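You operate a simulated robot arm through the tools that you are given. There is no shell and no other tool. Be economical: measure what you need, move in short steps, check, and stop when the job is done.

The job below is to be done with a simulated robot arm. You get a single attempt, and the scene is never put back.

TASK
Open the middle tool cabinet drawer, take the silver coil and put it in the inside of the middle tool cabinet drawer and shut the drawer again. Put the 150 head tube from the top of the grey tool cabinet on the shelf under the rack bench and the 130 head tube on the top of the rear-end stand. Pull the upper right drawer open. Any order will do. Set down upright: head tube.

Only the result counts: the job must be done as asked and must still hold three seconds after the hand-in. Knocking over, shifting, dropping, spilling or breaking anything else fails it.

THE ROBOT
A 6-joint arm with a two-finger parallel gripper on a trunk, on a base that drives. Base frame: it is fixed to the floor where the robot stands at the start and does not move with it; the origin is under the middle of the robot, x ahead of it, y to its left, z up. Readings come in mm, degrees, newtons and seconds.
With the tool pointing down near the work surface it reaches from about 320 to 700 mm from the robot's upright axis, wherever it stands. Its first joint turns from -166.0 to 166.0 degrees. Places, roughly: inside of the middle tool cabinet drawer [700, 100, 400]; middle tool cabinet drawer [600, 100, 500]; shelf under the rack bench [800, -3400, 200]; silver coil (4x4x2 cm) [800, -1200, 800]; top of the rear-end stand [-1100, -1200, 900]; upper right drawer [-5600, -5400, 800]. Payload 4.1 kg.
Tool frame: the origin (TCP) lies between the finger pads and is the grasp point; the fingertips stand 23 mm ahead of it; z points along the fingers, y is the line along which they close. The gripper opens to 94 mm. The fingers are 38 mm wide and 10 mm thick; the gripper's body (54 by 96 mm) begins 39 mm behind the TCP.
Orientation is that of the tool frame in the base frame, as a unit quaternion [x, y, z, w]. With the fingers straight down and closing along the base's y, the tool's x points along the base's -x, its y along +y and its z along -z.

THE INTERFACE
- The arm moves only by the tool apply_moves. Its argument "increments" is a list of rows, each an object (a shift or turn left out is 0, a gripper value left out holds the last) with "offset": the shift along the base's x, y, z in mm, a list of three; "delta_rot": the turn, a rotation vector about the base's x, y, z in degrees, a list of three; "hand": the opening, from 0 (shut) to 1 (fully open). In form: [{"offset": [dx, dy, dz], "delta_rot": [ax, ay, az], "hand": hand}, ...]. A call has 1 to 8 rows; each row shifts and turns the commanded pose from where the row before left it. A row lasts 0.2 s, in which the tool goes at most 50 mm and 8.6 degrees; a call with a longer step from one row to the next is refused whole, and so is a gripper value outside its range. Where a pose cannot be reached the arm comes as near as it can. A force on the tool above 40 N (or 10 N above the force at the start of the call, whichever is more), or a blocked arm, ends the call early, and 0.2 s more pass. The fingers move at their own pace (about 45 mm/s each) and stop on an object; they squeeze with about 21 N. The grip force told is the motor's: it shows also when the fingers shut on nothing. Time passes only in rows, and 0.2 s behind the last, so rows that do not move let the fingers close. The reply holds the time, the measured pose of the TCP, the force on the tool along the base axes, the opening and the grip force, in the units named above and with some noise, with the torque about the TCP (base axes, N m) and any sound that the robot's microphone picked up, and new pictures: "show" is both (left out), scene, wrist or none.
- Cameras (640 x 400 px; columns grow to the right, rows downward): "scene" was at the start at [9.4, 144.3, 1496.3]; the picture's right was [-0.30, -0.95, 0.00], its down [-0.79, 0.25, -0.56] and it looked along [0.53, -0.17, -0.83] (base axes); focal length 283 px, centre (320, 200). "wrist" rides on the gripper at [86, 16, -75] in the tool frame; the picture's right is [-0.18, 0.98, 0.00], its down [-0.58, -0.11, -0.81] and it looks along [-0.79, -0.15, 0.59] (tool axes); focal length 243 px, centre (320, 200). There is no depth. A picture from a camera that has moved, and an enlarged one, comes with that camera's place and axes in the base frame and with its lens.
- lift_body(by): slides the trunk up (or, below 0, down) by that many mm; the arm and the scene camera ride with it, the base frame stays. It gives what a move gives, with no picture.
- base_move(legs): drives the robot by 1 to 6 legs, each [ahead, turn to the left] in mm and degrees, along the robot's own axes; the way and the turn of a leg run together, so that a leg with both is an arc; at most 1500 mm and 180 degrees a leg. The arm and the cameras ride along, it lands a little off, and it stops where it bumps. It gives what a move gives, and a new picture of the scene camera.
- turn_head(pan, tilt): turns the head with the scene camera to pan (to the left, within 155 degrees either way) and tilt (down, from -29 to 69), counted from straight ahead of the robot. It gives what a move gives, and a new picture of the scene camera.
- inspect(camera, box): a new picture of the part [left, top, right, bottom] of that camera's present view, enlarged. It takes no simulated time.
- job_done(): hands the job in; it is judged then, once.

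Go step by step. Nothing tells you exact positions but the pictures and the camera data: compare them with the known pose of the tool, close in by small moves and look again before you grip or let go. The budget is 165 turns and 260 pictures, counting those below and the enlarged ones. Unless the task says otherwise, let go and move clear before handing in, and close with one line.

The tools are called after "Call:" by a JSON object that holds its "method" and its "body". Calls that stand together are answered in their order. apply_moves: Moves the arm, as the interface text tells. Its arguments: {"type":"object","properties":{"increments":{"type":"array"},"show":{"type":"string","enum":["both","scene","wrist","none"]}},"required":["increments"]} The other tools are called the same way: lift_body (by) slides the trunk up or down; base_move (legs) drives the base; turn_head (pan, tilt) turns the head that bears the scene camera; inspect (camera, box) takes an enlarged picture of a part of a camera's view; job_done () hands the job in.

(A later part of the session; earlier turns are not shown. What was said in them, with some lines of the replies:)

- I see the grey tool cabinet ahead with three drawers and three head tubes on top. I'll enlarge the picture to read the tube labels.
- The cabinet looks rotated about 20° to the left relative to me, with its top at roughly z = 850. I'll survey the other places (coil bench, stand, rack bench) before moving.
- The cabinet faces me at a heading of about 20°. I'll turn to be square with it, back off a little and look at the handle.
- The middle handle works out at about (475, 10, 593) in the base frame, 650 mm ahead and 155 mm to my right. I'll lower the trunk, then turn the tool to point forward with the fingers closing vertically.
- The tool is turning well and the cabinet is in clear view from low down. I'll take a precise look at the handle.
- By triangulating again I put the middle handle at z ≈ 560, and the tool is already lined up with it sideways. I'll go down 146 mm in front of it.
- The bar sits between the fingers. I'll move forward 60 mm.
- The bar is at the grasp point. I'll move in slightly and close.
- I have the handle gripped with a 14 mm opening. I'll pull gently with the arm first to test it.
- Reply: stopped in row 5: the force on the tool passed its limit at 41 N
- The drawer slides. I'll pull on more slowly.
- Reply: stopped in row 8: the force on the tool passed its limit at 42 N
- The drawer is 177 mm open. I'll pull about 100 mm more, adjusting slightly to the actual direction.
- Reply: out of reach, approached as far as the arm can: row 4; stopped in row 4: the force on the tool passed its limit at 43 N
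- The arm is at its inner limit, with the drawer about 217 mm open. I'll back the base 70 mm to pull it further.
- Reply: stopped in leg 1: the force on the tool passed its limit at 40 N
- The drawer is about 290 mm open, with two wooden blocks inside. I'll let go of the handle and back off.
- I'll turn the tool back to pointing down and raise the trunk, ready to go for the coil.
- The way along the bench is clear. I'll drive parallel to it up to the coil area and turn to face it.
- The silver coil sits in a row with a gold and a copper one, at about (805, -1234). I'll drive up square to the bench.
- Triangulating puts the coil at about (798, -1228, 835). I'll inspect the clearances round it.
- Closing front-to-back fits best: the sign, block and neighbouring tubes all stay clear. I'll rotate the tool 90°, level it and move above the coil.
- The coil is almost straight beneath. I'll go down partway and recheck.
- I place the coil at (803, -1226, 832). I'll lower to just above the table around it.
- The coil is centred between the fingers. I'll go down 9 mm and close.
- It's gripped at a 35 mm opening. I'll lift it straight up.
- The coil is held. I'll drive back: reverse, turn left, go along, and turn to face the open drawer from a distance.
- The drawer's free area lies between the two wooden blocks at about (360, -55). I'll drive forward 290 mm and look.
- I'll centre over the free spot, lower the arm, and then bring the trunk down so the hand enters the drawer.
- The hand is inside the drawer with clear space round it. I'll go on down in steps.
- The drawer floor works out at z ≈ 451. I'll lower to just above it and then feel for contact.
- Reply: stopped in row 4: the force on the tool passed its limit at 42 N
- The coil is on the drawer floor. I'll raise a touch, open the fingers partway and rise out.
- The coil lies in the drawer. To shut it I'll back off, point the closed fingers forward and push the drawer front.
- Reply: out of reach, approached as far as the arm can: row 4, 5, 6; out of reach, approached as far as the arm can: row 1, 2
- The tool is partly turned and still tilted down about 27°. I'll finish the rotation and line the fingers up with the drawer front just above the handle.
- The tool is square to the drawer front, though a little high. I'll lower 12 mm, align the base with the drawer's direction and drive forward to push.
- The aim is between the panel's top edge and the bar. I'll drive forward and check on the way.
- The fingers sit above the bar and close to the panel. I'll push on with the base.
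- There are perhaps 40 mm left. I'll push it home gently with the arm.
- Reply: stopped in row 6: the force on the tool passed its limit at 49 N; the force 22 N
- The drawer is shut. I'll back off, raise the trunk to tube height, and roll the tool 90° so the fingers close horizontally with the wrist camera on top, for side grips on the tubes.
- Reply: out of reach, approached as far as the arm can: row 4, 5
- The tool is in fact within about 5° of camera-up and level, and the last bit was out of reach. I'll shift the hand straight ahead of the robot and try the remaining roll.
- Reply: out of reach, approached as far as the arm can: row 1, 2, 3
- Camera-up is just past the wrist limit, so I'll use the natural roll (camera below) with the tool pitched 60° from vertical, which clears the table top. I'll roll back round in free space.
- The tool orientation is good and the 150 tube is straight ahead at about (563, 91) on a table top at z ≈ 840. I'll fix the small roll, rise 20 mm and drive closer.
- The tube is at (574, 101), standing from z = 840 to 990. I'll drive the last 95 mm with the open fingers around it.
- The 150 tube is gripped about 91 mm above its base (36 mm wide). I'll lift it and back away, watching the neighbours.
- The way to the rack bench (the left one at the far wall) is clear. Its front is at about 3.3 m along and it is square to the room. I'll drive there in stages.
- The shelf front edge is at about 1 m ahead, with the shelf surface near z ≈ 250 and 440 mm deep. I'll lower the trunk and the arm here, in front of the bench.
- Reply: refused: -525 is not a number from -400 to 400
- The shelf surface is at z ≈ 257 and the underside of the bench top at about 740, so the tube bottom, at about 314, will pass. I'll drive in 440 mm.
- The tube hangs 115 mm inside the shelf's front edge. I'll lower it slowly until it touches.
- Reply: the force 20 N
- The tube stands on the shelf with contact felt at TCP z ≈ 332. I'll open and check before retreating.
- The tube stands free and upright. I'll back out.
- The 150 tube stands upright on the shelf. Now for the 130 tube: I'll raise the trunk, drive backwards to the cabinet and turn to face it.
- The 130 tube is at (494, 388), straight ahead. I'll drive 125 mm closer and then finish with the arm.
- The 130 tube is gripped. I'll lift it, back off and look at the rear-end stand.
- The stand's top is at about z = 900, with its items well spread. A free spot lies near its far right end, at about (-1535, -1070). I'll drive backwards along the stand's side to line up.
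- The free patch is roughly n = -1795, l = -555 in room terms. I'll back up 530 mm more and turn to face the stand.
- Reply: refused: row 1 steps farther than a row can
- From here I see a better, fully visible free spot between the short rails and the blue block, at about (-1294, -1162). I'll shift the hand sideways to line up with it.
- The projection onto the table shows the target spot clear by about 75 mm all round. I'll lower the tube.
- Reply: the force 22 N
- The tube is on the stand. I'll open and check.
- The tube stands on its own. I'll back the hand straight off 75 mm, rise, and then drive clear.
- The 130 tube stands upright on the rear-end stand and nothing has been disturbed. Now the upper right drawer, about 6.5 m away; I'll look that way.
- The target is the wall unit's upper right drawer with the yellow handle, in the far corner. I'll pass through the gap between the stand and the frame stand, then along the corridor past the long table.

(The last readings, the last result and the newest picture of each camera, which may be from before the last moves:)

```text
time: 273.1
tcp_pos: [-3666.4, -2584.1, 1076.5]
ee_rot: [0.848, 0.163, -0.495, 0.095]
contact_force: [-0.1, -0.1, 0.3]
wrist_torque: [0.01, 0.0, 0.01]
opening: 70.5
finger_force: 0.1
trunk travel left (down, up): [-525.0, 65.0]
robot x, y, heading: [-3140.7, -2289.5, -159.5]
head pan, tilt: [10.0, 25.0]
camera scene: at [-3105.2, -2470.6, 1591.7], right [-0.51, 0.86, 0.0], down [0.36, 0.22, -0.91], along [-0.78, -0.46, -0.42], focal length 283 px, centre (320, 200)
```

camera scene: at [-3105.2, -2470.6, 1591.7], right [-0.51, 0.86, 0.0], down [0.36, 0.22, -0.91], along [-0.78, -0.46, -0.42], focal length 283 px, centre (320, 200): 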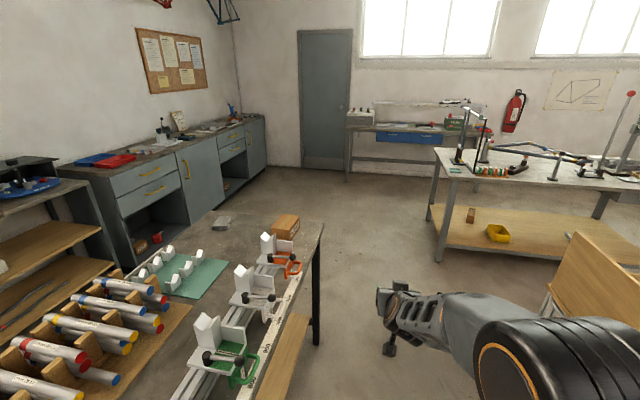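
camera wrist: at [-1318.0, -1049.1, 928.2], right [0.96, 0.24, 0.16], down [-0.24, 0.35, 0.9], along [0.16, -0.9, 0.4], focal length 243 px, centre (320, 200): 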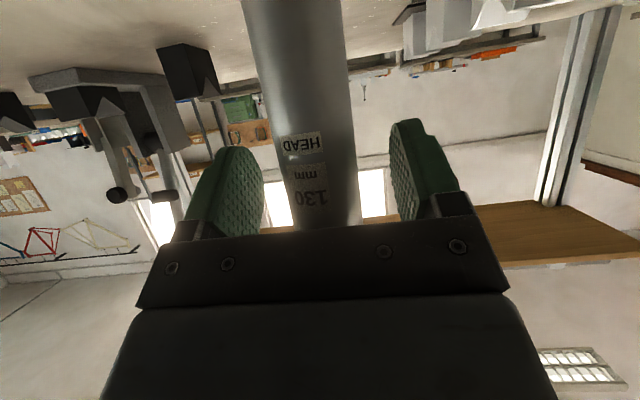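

Call:
{"method": "base_move", "body": {"legs": [[0, -2.3], [1500, 0]]}}

Call:
{"method": "turn_head", "body": {"pan": 40, "tilt": 25}}

Call:
{"method": "inspect", "body": {"camera": "scene", "box": [160, 100, 480, 300]}}

```text
time: 280.9
tcp_pos: [-5096.0, -3040.7, 1076.7]
ee_rot: [0.851, 0.148, -0.496, 0.086]
contact_force: [0.3, -0.4, -0.1]
wrist_torque: [0.0, 0.03, 0.0]
opening: 70.5
finger_force: 0.1
trunk travel left (down, up): [-525.0, 65.0]
robot x, y, heading: [-4562.9, -2763.4, -161.6]
head pan, tilt: [10.0, 25.0]
camera scene: at [-4531.8, -2949.3, 1591.6], right [-0.48, 0.88, 0.0], down [0.37, 0.2, -0.91], along [-0.8, -0.43, -0.42], focal length 283 px, centre (320, 200)
```

scene: 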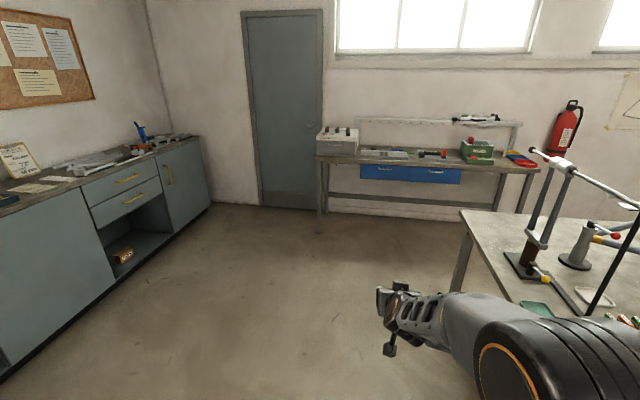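

```text
time: 281.9
tcp_pos: [-5096.1, -3040.8, 1077.1]
ee_rot: [0.851, 0.148, -0.496, 0.086]
contact_force: [-0.2, -0.9, -0.1]
wrist_torque: [0.02, -0.01, -0.01]
opening: 70.3
finger_force: 0.0
trunk travel left (down, up): [-525.0, 65.0]
robot x, y, heading: [-4565.0, -2767.3, -161.4]
head pan, tilt: [40.0, 25.0]
camera scene: at [-4498.9, -2983.7, 1591.6], right [-0.85, 0.52, 0.0], down [0.22, 0.36, -0.91], along [-0.47, -0.77, -0.42], focal length 283 px, centre (320, 200)
```

scene: 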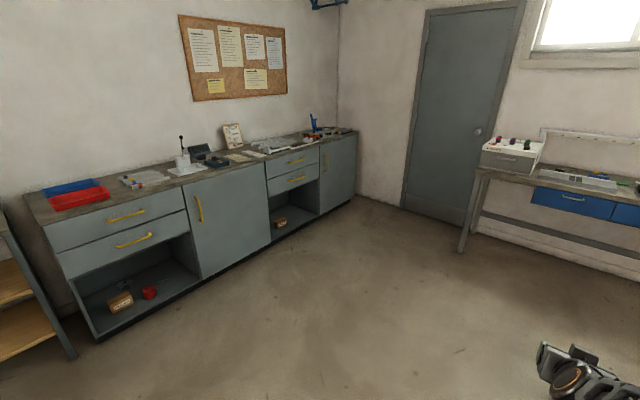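

```text
2.00 times, centred on (320, 200) of scene
camera zoom: at [-4498.9, -2983.7, 1591.6], right [-0.85, 0.52, 0.0], down [0.22, 0.36, -0.91], along [-0.47, -0.77, -0.42], focal length 567 px, centre (320, 200)
```

zoom: 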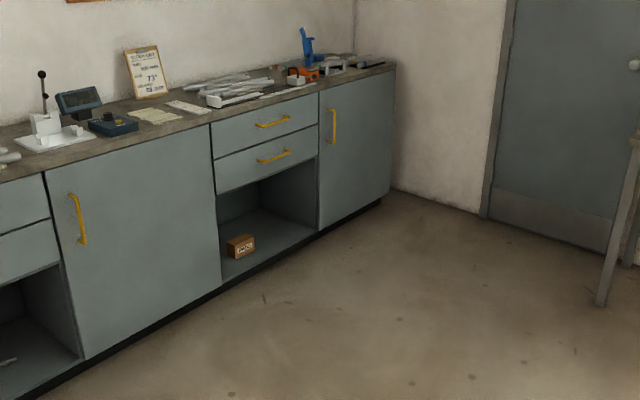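

The drawer handle is at about (-5664, -5335, 792), facing the room. I'll drive to a spot 800 mm in front of it and turn to face it.

Call:
{"method": "base_move", "body": {"legs": [[0, 33.8], [1150, 0], [1100, 0], [0, 54]]}}

Call:
{"method": "turn_head", "body": {"pan": 8, "tilt": 40}}

```text
time: 296.8
tcp_pos: [-5580.0, -5053.1, 1077.3]
ee_rot: [0.488, 0.713, -0.285, 0.415]
contact_force: [-0.4, 0.8, -0.1]
wrist_torque: [0.02, 0.0, -0.02]
opening: 70.4
finger_force: 0.1
trunk travel left (down, up): [-525.0, 65.0]
robot x, y, heading: [-5863.1, -4527.4, -69.6]
head pan, tilt: [40.0, 25.0]
camera scene: at [-5652.0, -4460.1, 1591.6], right [-0.5, -0.87, 0.0], down [-0.37, 0.21, -0.91], along [0.79, -0.45, -0.42], focal length 283 px, centre (320, 200)
```

scene: 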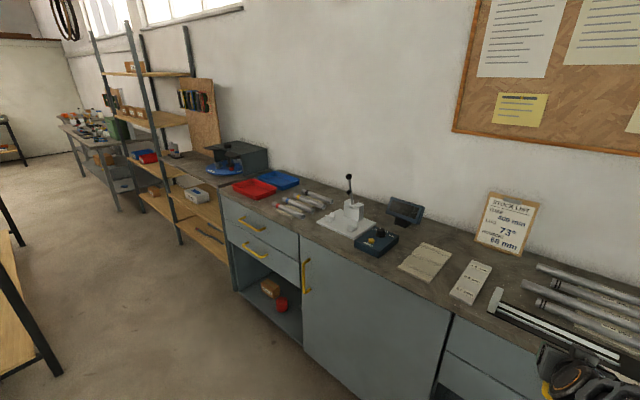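

```text
time: 297.8
tcp_pos: [-5580.1, -5051.5, 1076.0]
ee_rot: [0.488, 0.714, -0.283, 0.415]
contact_force: [0.1, 0.1, 0.7]
wrist_torque: [0.01, 0.03, -0.01]
opening: 70.2
finger_force: 0.0
trunk travel left (down, up): [-525.0, 65.0]
robot x, y, heading: [-5869.8, -4524.2, -69.7]
head pan, tilt: [8.0, 40.0]
camera scene: at [-5691.8, -4489.3, 1568.4], right [-0.88, -0.47, 0.0], down [-0.3, 0.57, -0.77], along [0.36, -0.67, -0.64], focal length 283 px, centre (320, 200)
```

scene: 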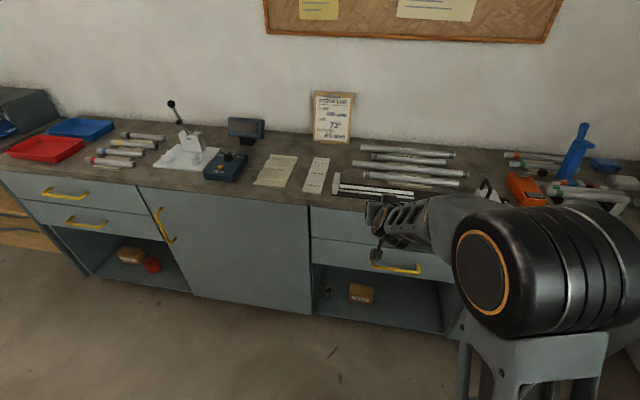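

I triangulate the upper right handle at roughly (-5610, -5185, 844). I'll back off a little and turn the tool to level, with the fingers closing vertically.

Call:
{"method": "base_move", "body": {"legs": [[-130, -2]]}}

Call:
{"method": "apply_moves", "body": {"increments": [{"delta_rot": [-7.13, -2.34, 0], "hand": 1}, {"delta_rot": [-7.13, -2.34, 0]}, {"delta_rot": [-7.13, -2.34, 0]}, {"delta_rot": [-7.13, -2.34, 0]}, {"delta_rot": [2.56, -7.79, 0]}, {"delta_rot": [2.56, -7.79, 0]}, {"delta_rot": [2.56, -7.79, 0]}, {"delta_rot": [2.56, -7.79, 0]}], "show": "none"}}

Call:
{"method": "apply_moves", "body": {"increments": [{"delta_rot": [2.56, -7.79, 0]}, {"delta_rot": [2.56, -7.79, 0]}, {"delta_rot": [2.56, -7.79, 0]}, {"delta_rot": [2.56, -7.79, 0]}, {"delta_rot": [2.56, -7.79, 0]}, {"delta_rot": [2.56, -7.79, 0]}, {"delta_rot": [2.56, -7.79, 0]}, {}], "show": "none"}}

Call:
{"method": "lift_body", "body": {"by": -230}}

Call:
{"method": "turn_head", "body": {"pan": 5, "tilt": 35}}

Call:
{"method": "apply_moves", "body": {"increments": [{}], "show": "wrist"}}

```text
time: 299.0
tcp_pos: [-5641.2, -4941.8, 1077.7]
ee_rot: [0.5, 0.705, -0.291, 0.41]
contact_force: [-0.7, 0.0, 0.0]
wrist_torque: [-0.06, -0.01, 0.01]
opening: 70.4
finger_force: 0.1
trunk travel left (down, up): [-525.0, 65.0]
robot x, y, heading: [-5910.8, -4405.1, -71.8]
head pan, tilt: [8.0, 40.0]
camera scene: at [-5733.2, -4374.0, 1568.4], right [-0.9, -0.44, 0.0], down [-0.28, 0.58, -0.77], along [0.34, -0.69, -0.64], focal length 283 px, centre (320, 200)
```

scene: 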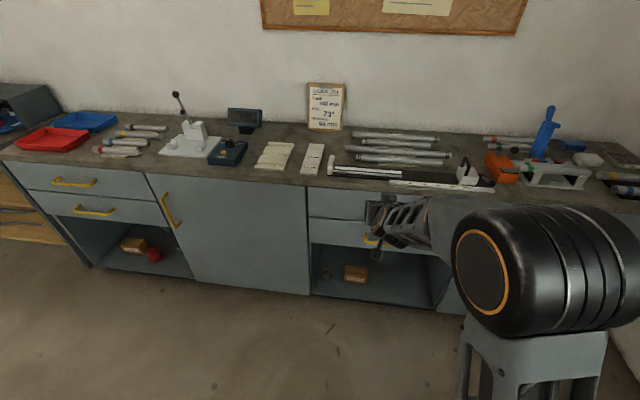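

```text
time: 300.8
tcp_pos: [-5641.1, -4942.2, 1076.4]
ee_rot: [0.552, 0.434, -0.237, 0.672]
contact_force: [-0.3, -0.3, -0.3]
wrist_torque: [0.03, -0.02, -0.01]
opening: 94.2
finger_force: 0.1
trunk travel left (down, up): [-525.0, 65.0]
robot x, y, heading: [-5910.6, -4403.9, -71.7]
head pan, tilt: [8.0, 40.0]
```

```text
time: 302.6
tcp_pos: [-5640.1, -4941.3, 1076.9]
ee_rot: [0.693, 0.11, 0.11, 0.704]
contact_force: [-0.6, 0.2, -1.0]
wrist_torque: [-0.02, 0.0, 0.05]
opening: 94.0
finger_force: 0.0
trunk travel left (down, up): [-525.0, 65.0]
robot x, y, heading: [-5915.3, -4406.5, -71.6]
head pan, tilt: [8.0, 40.0]
```

```text
time: 305.1
tcp_pos: [-5639.1, -4940.7, 846.6]
ee_rot: [0.693, 0.111, 0.108, 0.704]
contact_force: [-0.1, -0.3, 0.3]
wrist_torque: [0.0, 0.0, 0.02]
opening: 94.1
finger_force: 0.0
trunk travel left (down, up): [-295.0, 295.0]
robot x, y, heading: [-5909.8, -4405.5, -71.6]
head pan, tilt: [8.0, 40.0]
```

```text
time: 305.7
tcp_pos: [-5638.9, -4942.6, 847.3]
ee_rot: [0.693, 0.111, 0.108, 0.705]
contact_force: [0.5, -0.2, 0.2]
wrist_torque: [-0.02, 0.0, -0.01]
opening: 94.1
finger_force: 0.1
trunk travel left (down, up): [-295.0, 295.0]
robot x, y, heading: [-5911.9, -4404.9, -71.8]
head pan, tilt: [5.0, 35.0]
camera scene: at [-5735.7, -4379.3, 1345.9], right [-0.92, -0.4, 0.0], down [-0.23, 0.53, -0.82], along [0.32, -0.75, -0.57], focal length 283 px, centre (320, 200)
```

scene: 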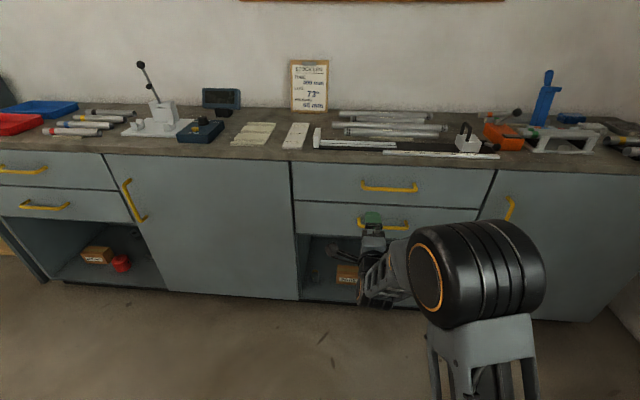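

```text
time: 306.1
tcp_pos: [-5640.4, -4941.4, 846.7]
ee_rot: [0.693, 0.111, 0.108, 0.704]
contact_force: [-0.1, 0.1, -0.3]
wrist_torque: [0.02, 0.02, 0.0]
opening: 94.0
finger_force: 0.0
trunk travel left (down, up): [-295.0, 295.0]
robot x, y, heading: [-5910.8, -4404.6, -71.9]
head pan, tilt: [5.0, 35.0]
camera wrist: at [-5579.8, -4842.8, 862.0], right [-0.17, -0.04, 0.98], down [-0.8, 0.59, -0.12], along [-0.57, -0.81, -0.13], focal length 243 px, centre (320, 200)
```

wrist: 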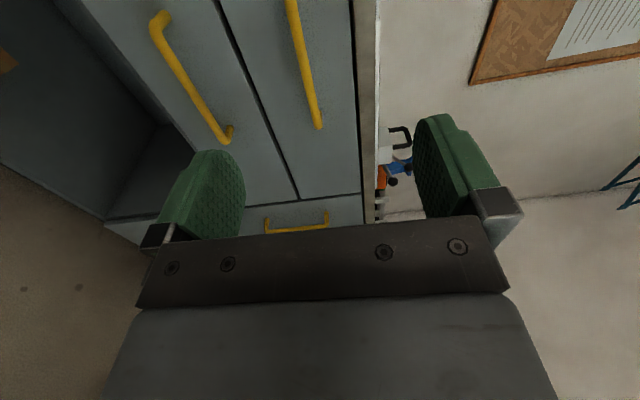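

The upper handle's centre is at about (-5629, -5238, 815), 56 mm below and right of the current line. I'll align the hand and drive closer.

Call:
{"method": "apply_moves", "body": {"increments": [{"offset": [-39, -12.8, -16]}, {"offset": [-39, -12.8, -16]}, {}], "show": "none"}}

Call:
{"method": "base_move", "body": {"legs": [[200, 0]]}}

Call:
{"method": "apply_moves", "body": {"increments": [{}], "show": "wrist"}}

```text
time: 306.9
tcp_pos: [-5719.1, -4967.5, 817.0]
ee_rot: [0.693, 0.11, 0.108, 0.704]
contact_force: [-0.1, -0.4, 0.9]
wrist_torque: [0.01, -0.03, 0.01]
opening: 93.7
finger_force: 0.0
trunk travel left (down, up): [-295.0, 295.0]
robot x, y, heading: [-5914.1, -4404.3, -71.7]
head pan, tilt: [5.0, 35.0]
```

```text
time: 308.5
tcp_pos: [-5650.9, -5156.2, 818.2]
ee_rot: [0.693, 0.112, 0.111, 0.704]
contact_force: [-0.1, 0.4, 1.3]
wrist_torque: [-0.02, 0.0, -0.04]
opening: 94.0
finger_force: 0.1
trunk travel left (down, up): [-295.0, 295.0]
robot x, y, heading: [-5850.3, -4591.9, -71.2]
head pan, tilt: [5.0, 35.0]
camera scene: at [-5672.6, -4568.0, 1345.9], right [-0.92, -0.4, 0.0], down [-0.23, 0.53, -0.82], along [0.33, -0.75, -0.57], focal length 283 px, centre (320, 200)
```

scene: 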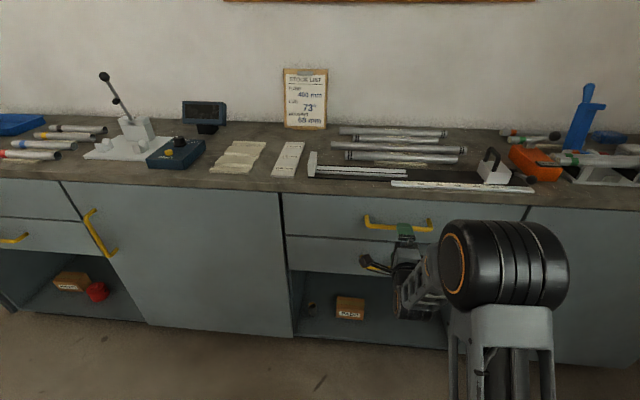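

```text
time: 308.9
tcp_pos: [-5651.7, -5155.8, 817.7]
ee_rot: [0.692, 0.112, 0.11, 0.704]
contact_force: [-0.9, -0.5, 0.3]
wrist_torque: [-0.02, -0.05, -0.02]
opening: 93.7
finger_force: 0.1
trunk travel left (down, up): [-295.0, 295.0]
robot x, y, heading: [-5849.1, -4602.3, -70.9]
head pan, tilt: [5.0, 35.0]
camera wrist: at [-5592.3, -5056.5, 831.6], right [-0.17, -0.04, 0.98], down [-0.8, 0.58, -0.12], along [-0.57, -0.81, -0.13], focal length 243 px, centre (320, 200)
```

wrist: 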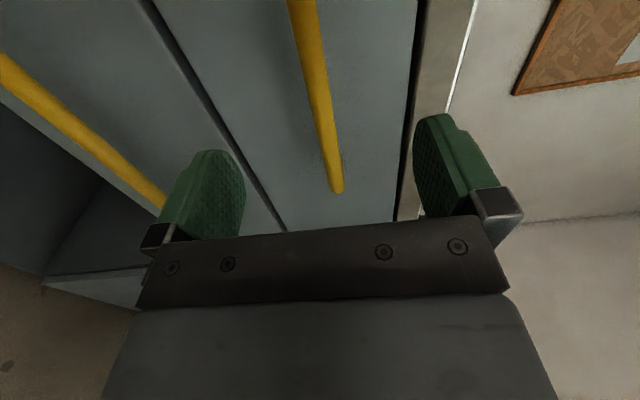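

The bar sits between the fingers. I'll narrow the opening to stay clear of the counter edge, then advance 80 mm and close.

Call:
{"method": "apply_moves", "body": {"increments": [{"offset": [0, 0, 2], "hand": 0.55}, {"hand": 0.55}, {"offset": [8.3, -25.3, 0]}, {"offset": [8.3, -25.3, 0]}, {}], "show": "wrist"}}

```text
time: 310.1
tcp_pos: [-5635.3, -5205.9, 818.7]
ee_rot: [0.692, 0.114, 0.111, 0.704]
contact_force: [1.3, -0.2, -0.1]
wrist_torque: [0.0, -0.01, 0.01]
opening: 51.6
finger_force: 0.1
trunk travel left (down, up): [-295.0, 295.0]
robot x, y, heading: [-5845.7, -4597.7, -71.5]
head pan, tilt: [5.0, 35.0]
camera wrist: at [-5576.0, -5106.5, 834.0], right [-0.17, -0.04, 0.98], down [-0.8, 0.58, -0.12], along [-0.57, -0.81, -0.13], focal length 243 px, centre (320, 200)
```

wrist: 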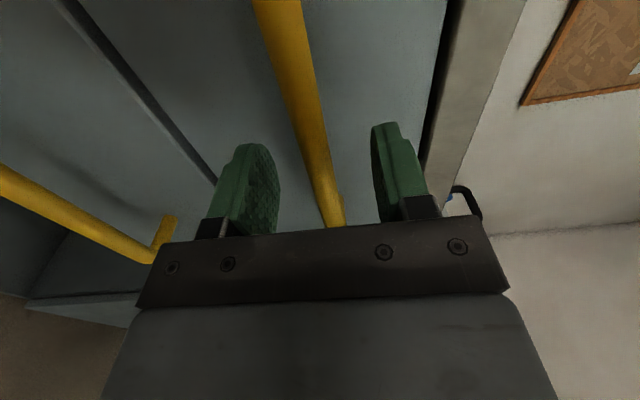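

Call:
{"method": "apply_moves", "body": {"increments": [{"offset": [8.7, -26.6, 0]}, {}, {"hand": 0}, {"hand": 0}, {"hand": 0}, {"hand": 0}], "show": "wrist"}}

```text
time: 311.5
tcp_pos: [-5624.8, -5233.8, 818.5]
ee_rot: [0.694, 0.113, 0.109, 0.702]
contact_force: [-0.7, 1.8, -14.6]
wrist_torque: [0.15, -1.22, 0.12]
opening: 13.8
finger_force: 44.8
trunk travel left (down, up): [-295.0, 295.0]
robot x, y, heading: [-5847.6, -4596.0, -71.2]
head pan, tilt: [5.0, 35.0]
camera wrist: at [-5565.3, -5133.8, 833.9], right [-0.17, -0.05, 0.98], down [-0.8, 0.58, -0.11], along [-0.57, -0.81, -0.14], focal length 243 px, centre (320, 200)
```

wrist: 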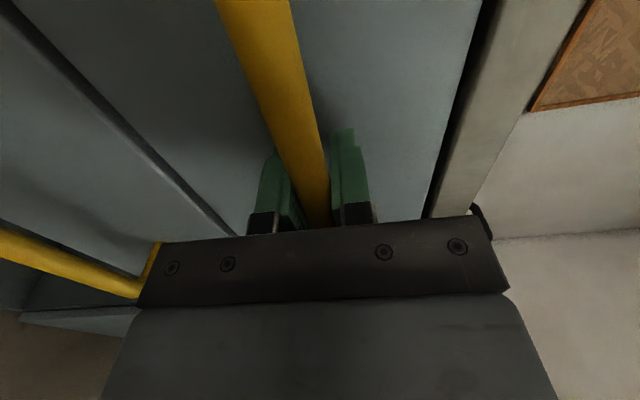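

It's gripped. I'll pull the drawer open slowly.

Call:
{"method": "apply_moves", "body": {"increments": [{"offset": [-3.7, 11.4, -1]}, {"offset": [-3.7, 11.4, -1]}, {"offset": [-3.7, 11.4, 0]}, {"offset": [-3.7, 11.4, 0]}, {"offset": [-3.7, 11.4, 0]}, {"offset": [-3.7, 11.4, 0]}, {"offset": [-3.7, 11.4, 0]}, {"offset": [-3.7, 11.4, 0]}], "show": "scene"}}

```text
time: 313.3
tcp_pos: [-5654.7, -5140.7, 819.4]
ee_rot: [0.69, 0.111, 0.11, 0.707]
contact_force: [4.7, 1.1, 23.0]
wrist_torque: [0.77, -1.14, -0.22]
opening: 13.8
finger_force: 45.0
trunk travel left (down, up): [-295.0, 295.0]
robot x, y, heading: [-5850.1, -4596.7, -71.3]
head pan, tilt: [5.0, 35.0]
camera scene: at [-5672.7, -4566.4, 1346.2], right [-0.92, -0.4, 0.0], down [-0.23, 0.52, -0.82], along [0.33, -0.75, -0.57], focal length 283 px, centre (320, 200)
```

scene: 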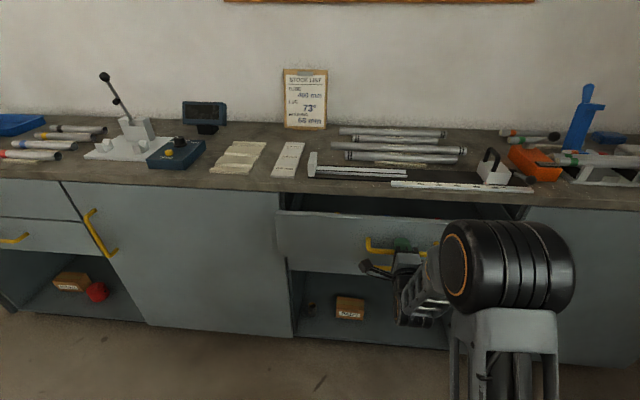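

Call:
{"method": "apply_moves", "body": {"increments": [{"offset": [-3.7, 11.4, 1]}, {"offset": [-3.7, 11.4, 1]}, {"offset": [-3.7, 11.4, 1]}, {"offset": [-3.7, 11.4, 0]}, {"offset": [-3.7, 11.4, 0]}, {"offset": [-3.7, 11.4, 0]}, {"offset": [-3.7, 11.4, 0]}, {"offset": [-3.7, 11.4, 0]}], "show": "scene"}}

```text
time: 315.1
tcp_pos: [-5683.9, -5055.1, 818.0]
ee_rot: [0.69, 0.113, 0.111, 0.706]
contact_force: [9.4, 1.4, 11.6]
wrist_torque: [0.65, -1.32, -0.55]
opening: 13.7
finger_force: 44.6
out of reach, approached as far as the arm can: row 8
trunk travel left (down, up): [-295.0, 295.0]
robot x, y, heading: [-5848.6, -4599.9, -71.3]
head pan, tilt: [5.0, 35.0]
camera scene: at [-5671.9, -4567.2, 1346.0], right [-0.92, -0.4, 0.0], down [-0.23, 0.52, -0.82], along [0.33, -0.75, -0.57], focal length 283 px, centre (320, 200)
```

scene: 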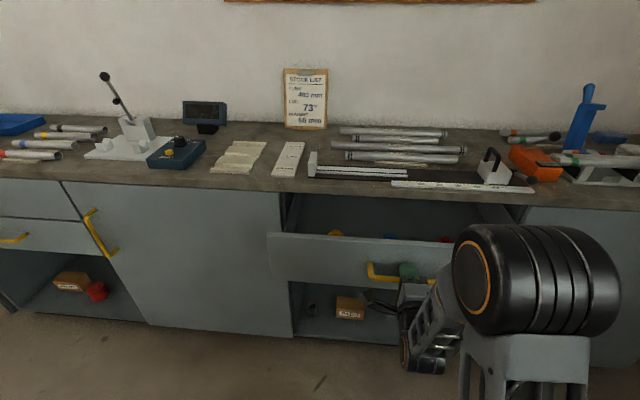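

The drawer is about 188 mm open. I'll pull further with the base.

Call:
{"method": "base_move", "body": {"legs": [[-130, 0]]}}

```text
time: 316.4
tcp_pos: [-5724.2, -4934.1, 818.5]
ee_rot: [0.691, 0.113, 0.111, 0.705]
contact_force: [21.4, 6.3, 19.2]
wrist_torque: [0.65, -1.49, 0.84]
opening: 13.8
finger_force: 45.1
trunk travel left (down, up): [-295.0, 295.0]
robot x, y, heading: [-5890.9, -4475.7, -71.4]
head pan, tilt: [5.0, 35.0]
camera scene: at [-5711.6, -4445.9, 1345.7], right [-0.92, -0.4, 0.0], down [-0.23, 0.52, -0.82], along [0.33, -0.75, -0.57], focal length 283 px, centre (320, 200)
```

scene: 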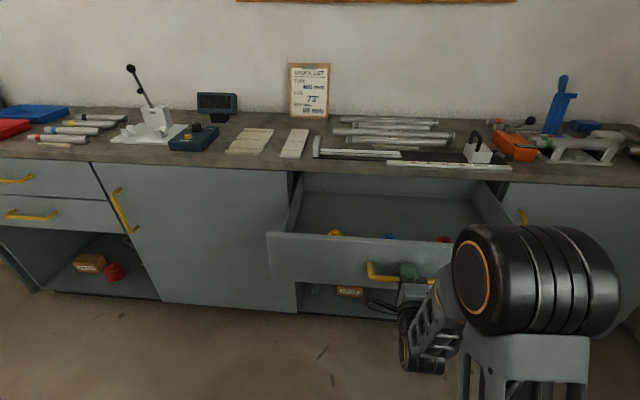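

The drawer is now about 316 mm open. I'll let go and move clear.

Call:
{"method": "apply_moves", "body": {"increments": [{"hand": 0.6}, {"hand": 0.6}, {"hand": 0.6}, {"hand": 0.6}], "show": "wrist"}}

Call:
{"method": "base_move", "body": {"legs": [[-200, 0]]}}

```text
time: 317.4
tcp_pos: [-5723.8, -4935.5, 818.0]
ee_rot: [0.691, 0.114, 0.111, 0.705]
contact_force: [0.8, -0.4, 0.5]
wrist_torque: [-0.02, -0.02, 0.04]
opening: 56.1
finger_force: 0.0
trunk travel left (down, up): [-295.0, 295.0]
robot x, y, heading: [-5887.4, -4477.6, -71.3]
head pan, tilt: [5.0, 35.0]
camera wrist: at [-5664.8, -4836.5, 832.7], right [-0.17, -0.04, 0.98], down [-0.8, 0.58, -0.12], along [-0.57, -0.81, -0.13], focal length 243 px, centre (320, 200)
```

wrist: 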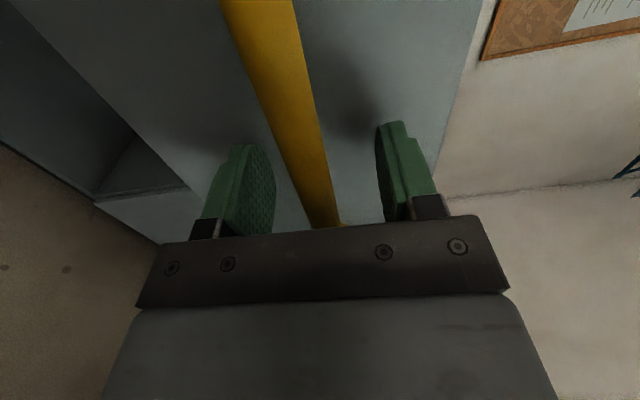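

```text
time: 319.0
tcp_pos: [-5790.1, -4744.2, 817.4]
ee_rot: [0.692, 0.113, 0.11, 0.704]
contact_force: [-0.4, 0.2, -0.5]
wrist_torque: [0.0, -0.02, -0.04]
opening: 56.4
finger_force: 0.0
trunk travel left (down, up): [-295.0, 295.0]
robot x, y, heading: [-5952.6, -4282.9, -71.4]
head pan, tilt: [5.0, 35.0]
camera scene: at [-5777.9, -4254.9, 1345.9], right [-0.92, -0.4, 0.0], down [-0.23, 0.53, -0.82], along [0.33, -0.75, -0.57], focal length 283 px, centre (320, 200)
```

scene: 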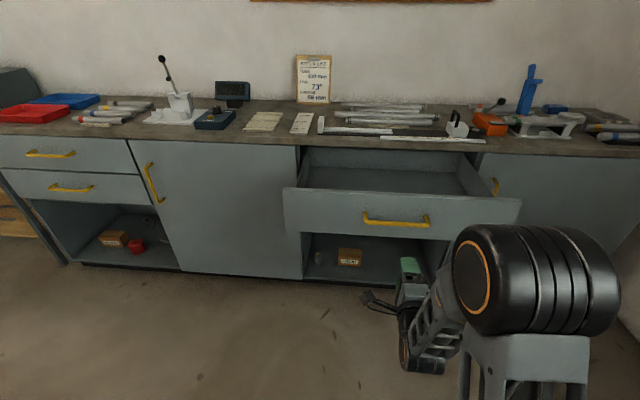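

The upper right drawer stays open, the middle drawer is shut with the coil inside, and both tubes stand upright in place. I'm handing in.

Call:
{"method": "job_done", "body": {}}

```text
The job is handed in.
```

The job is handed in: the silver coil is in the closed middle drawer, the 150 head tube stands on the rack-bench shelf, the 130 stands on the rear-end stand, and the upper right drawer is open.
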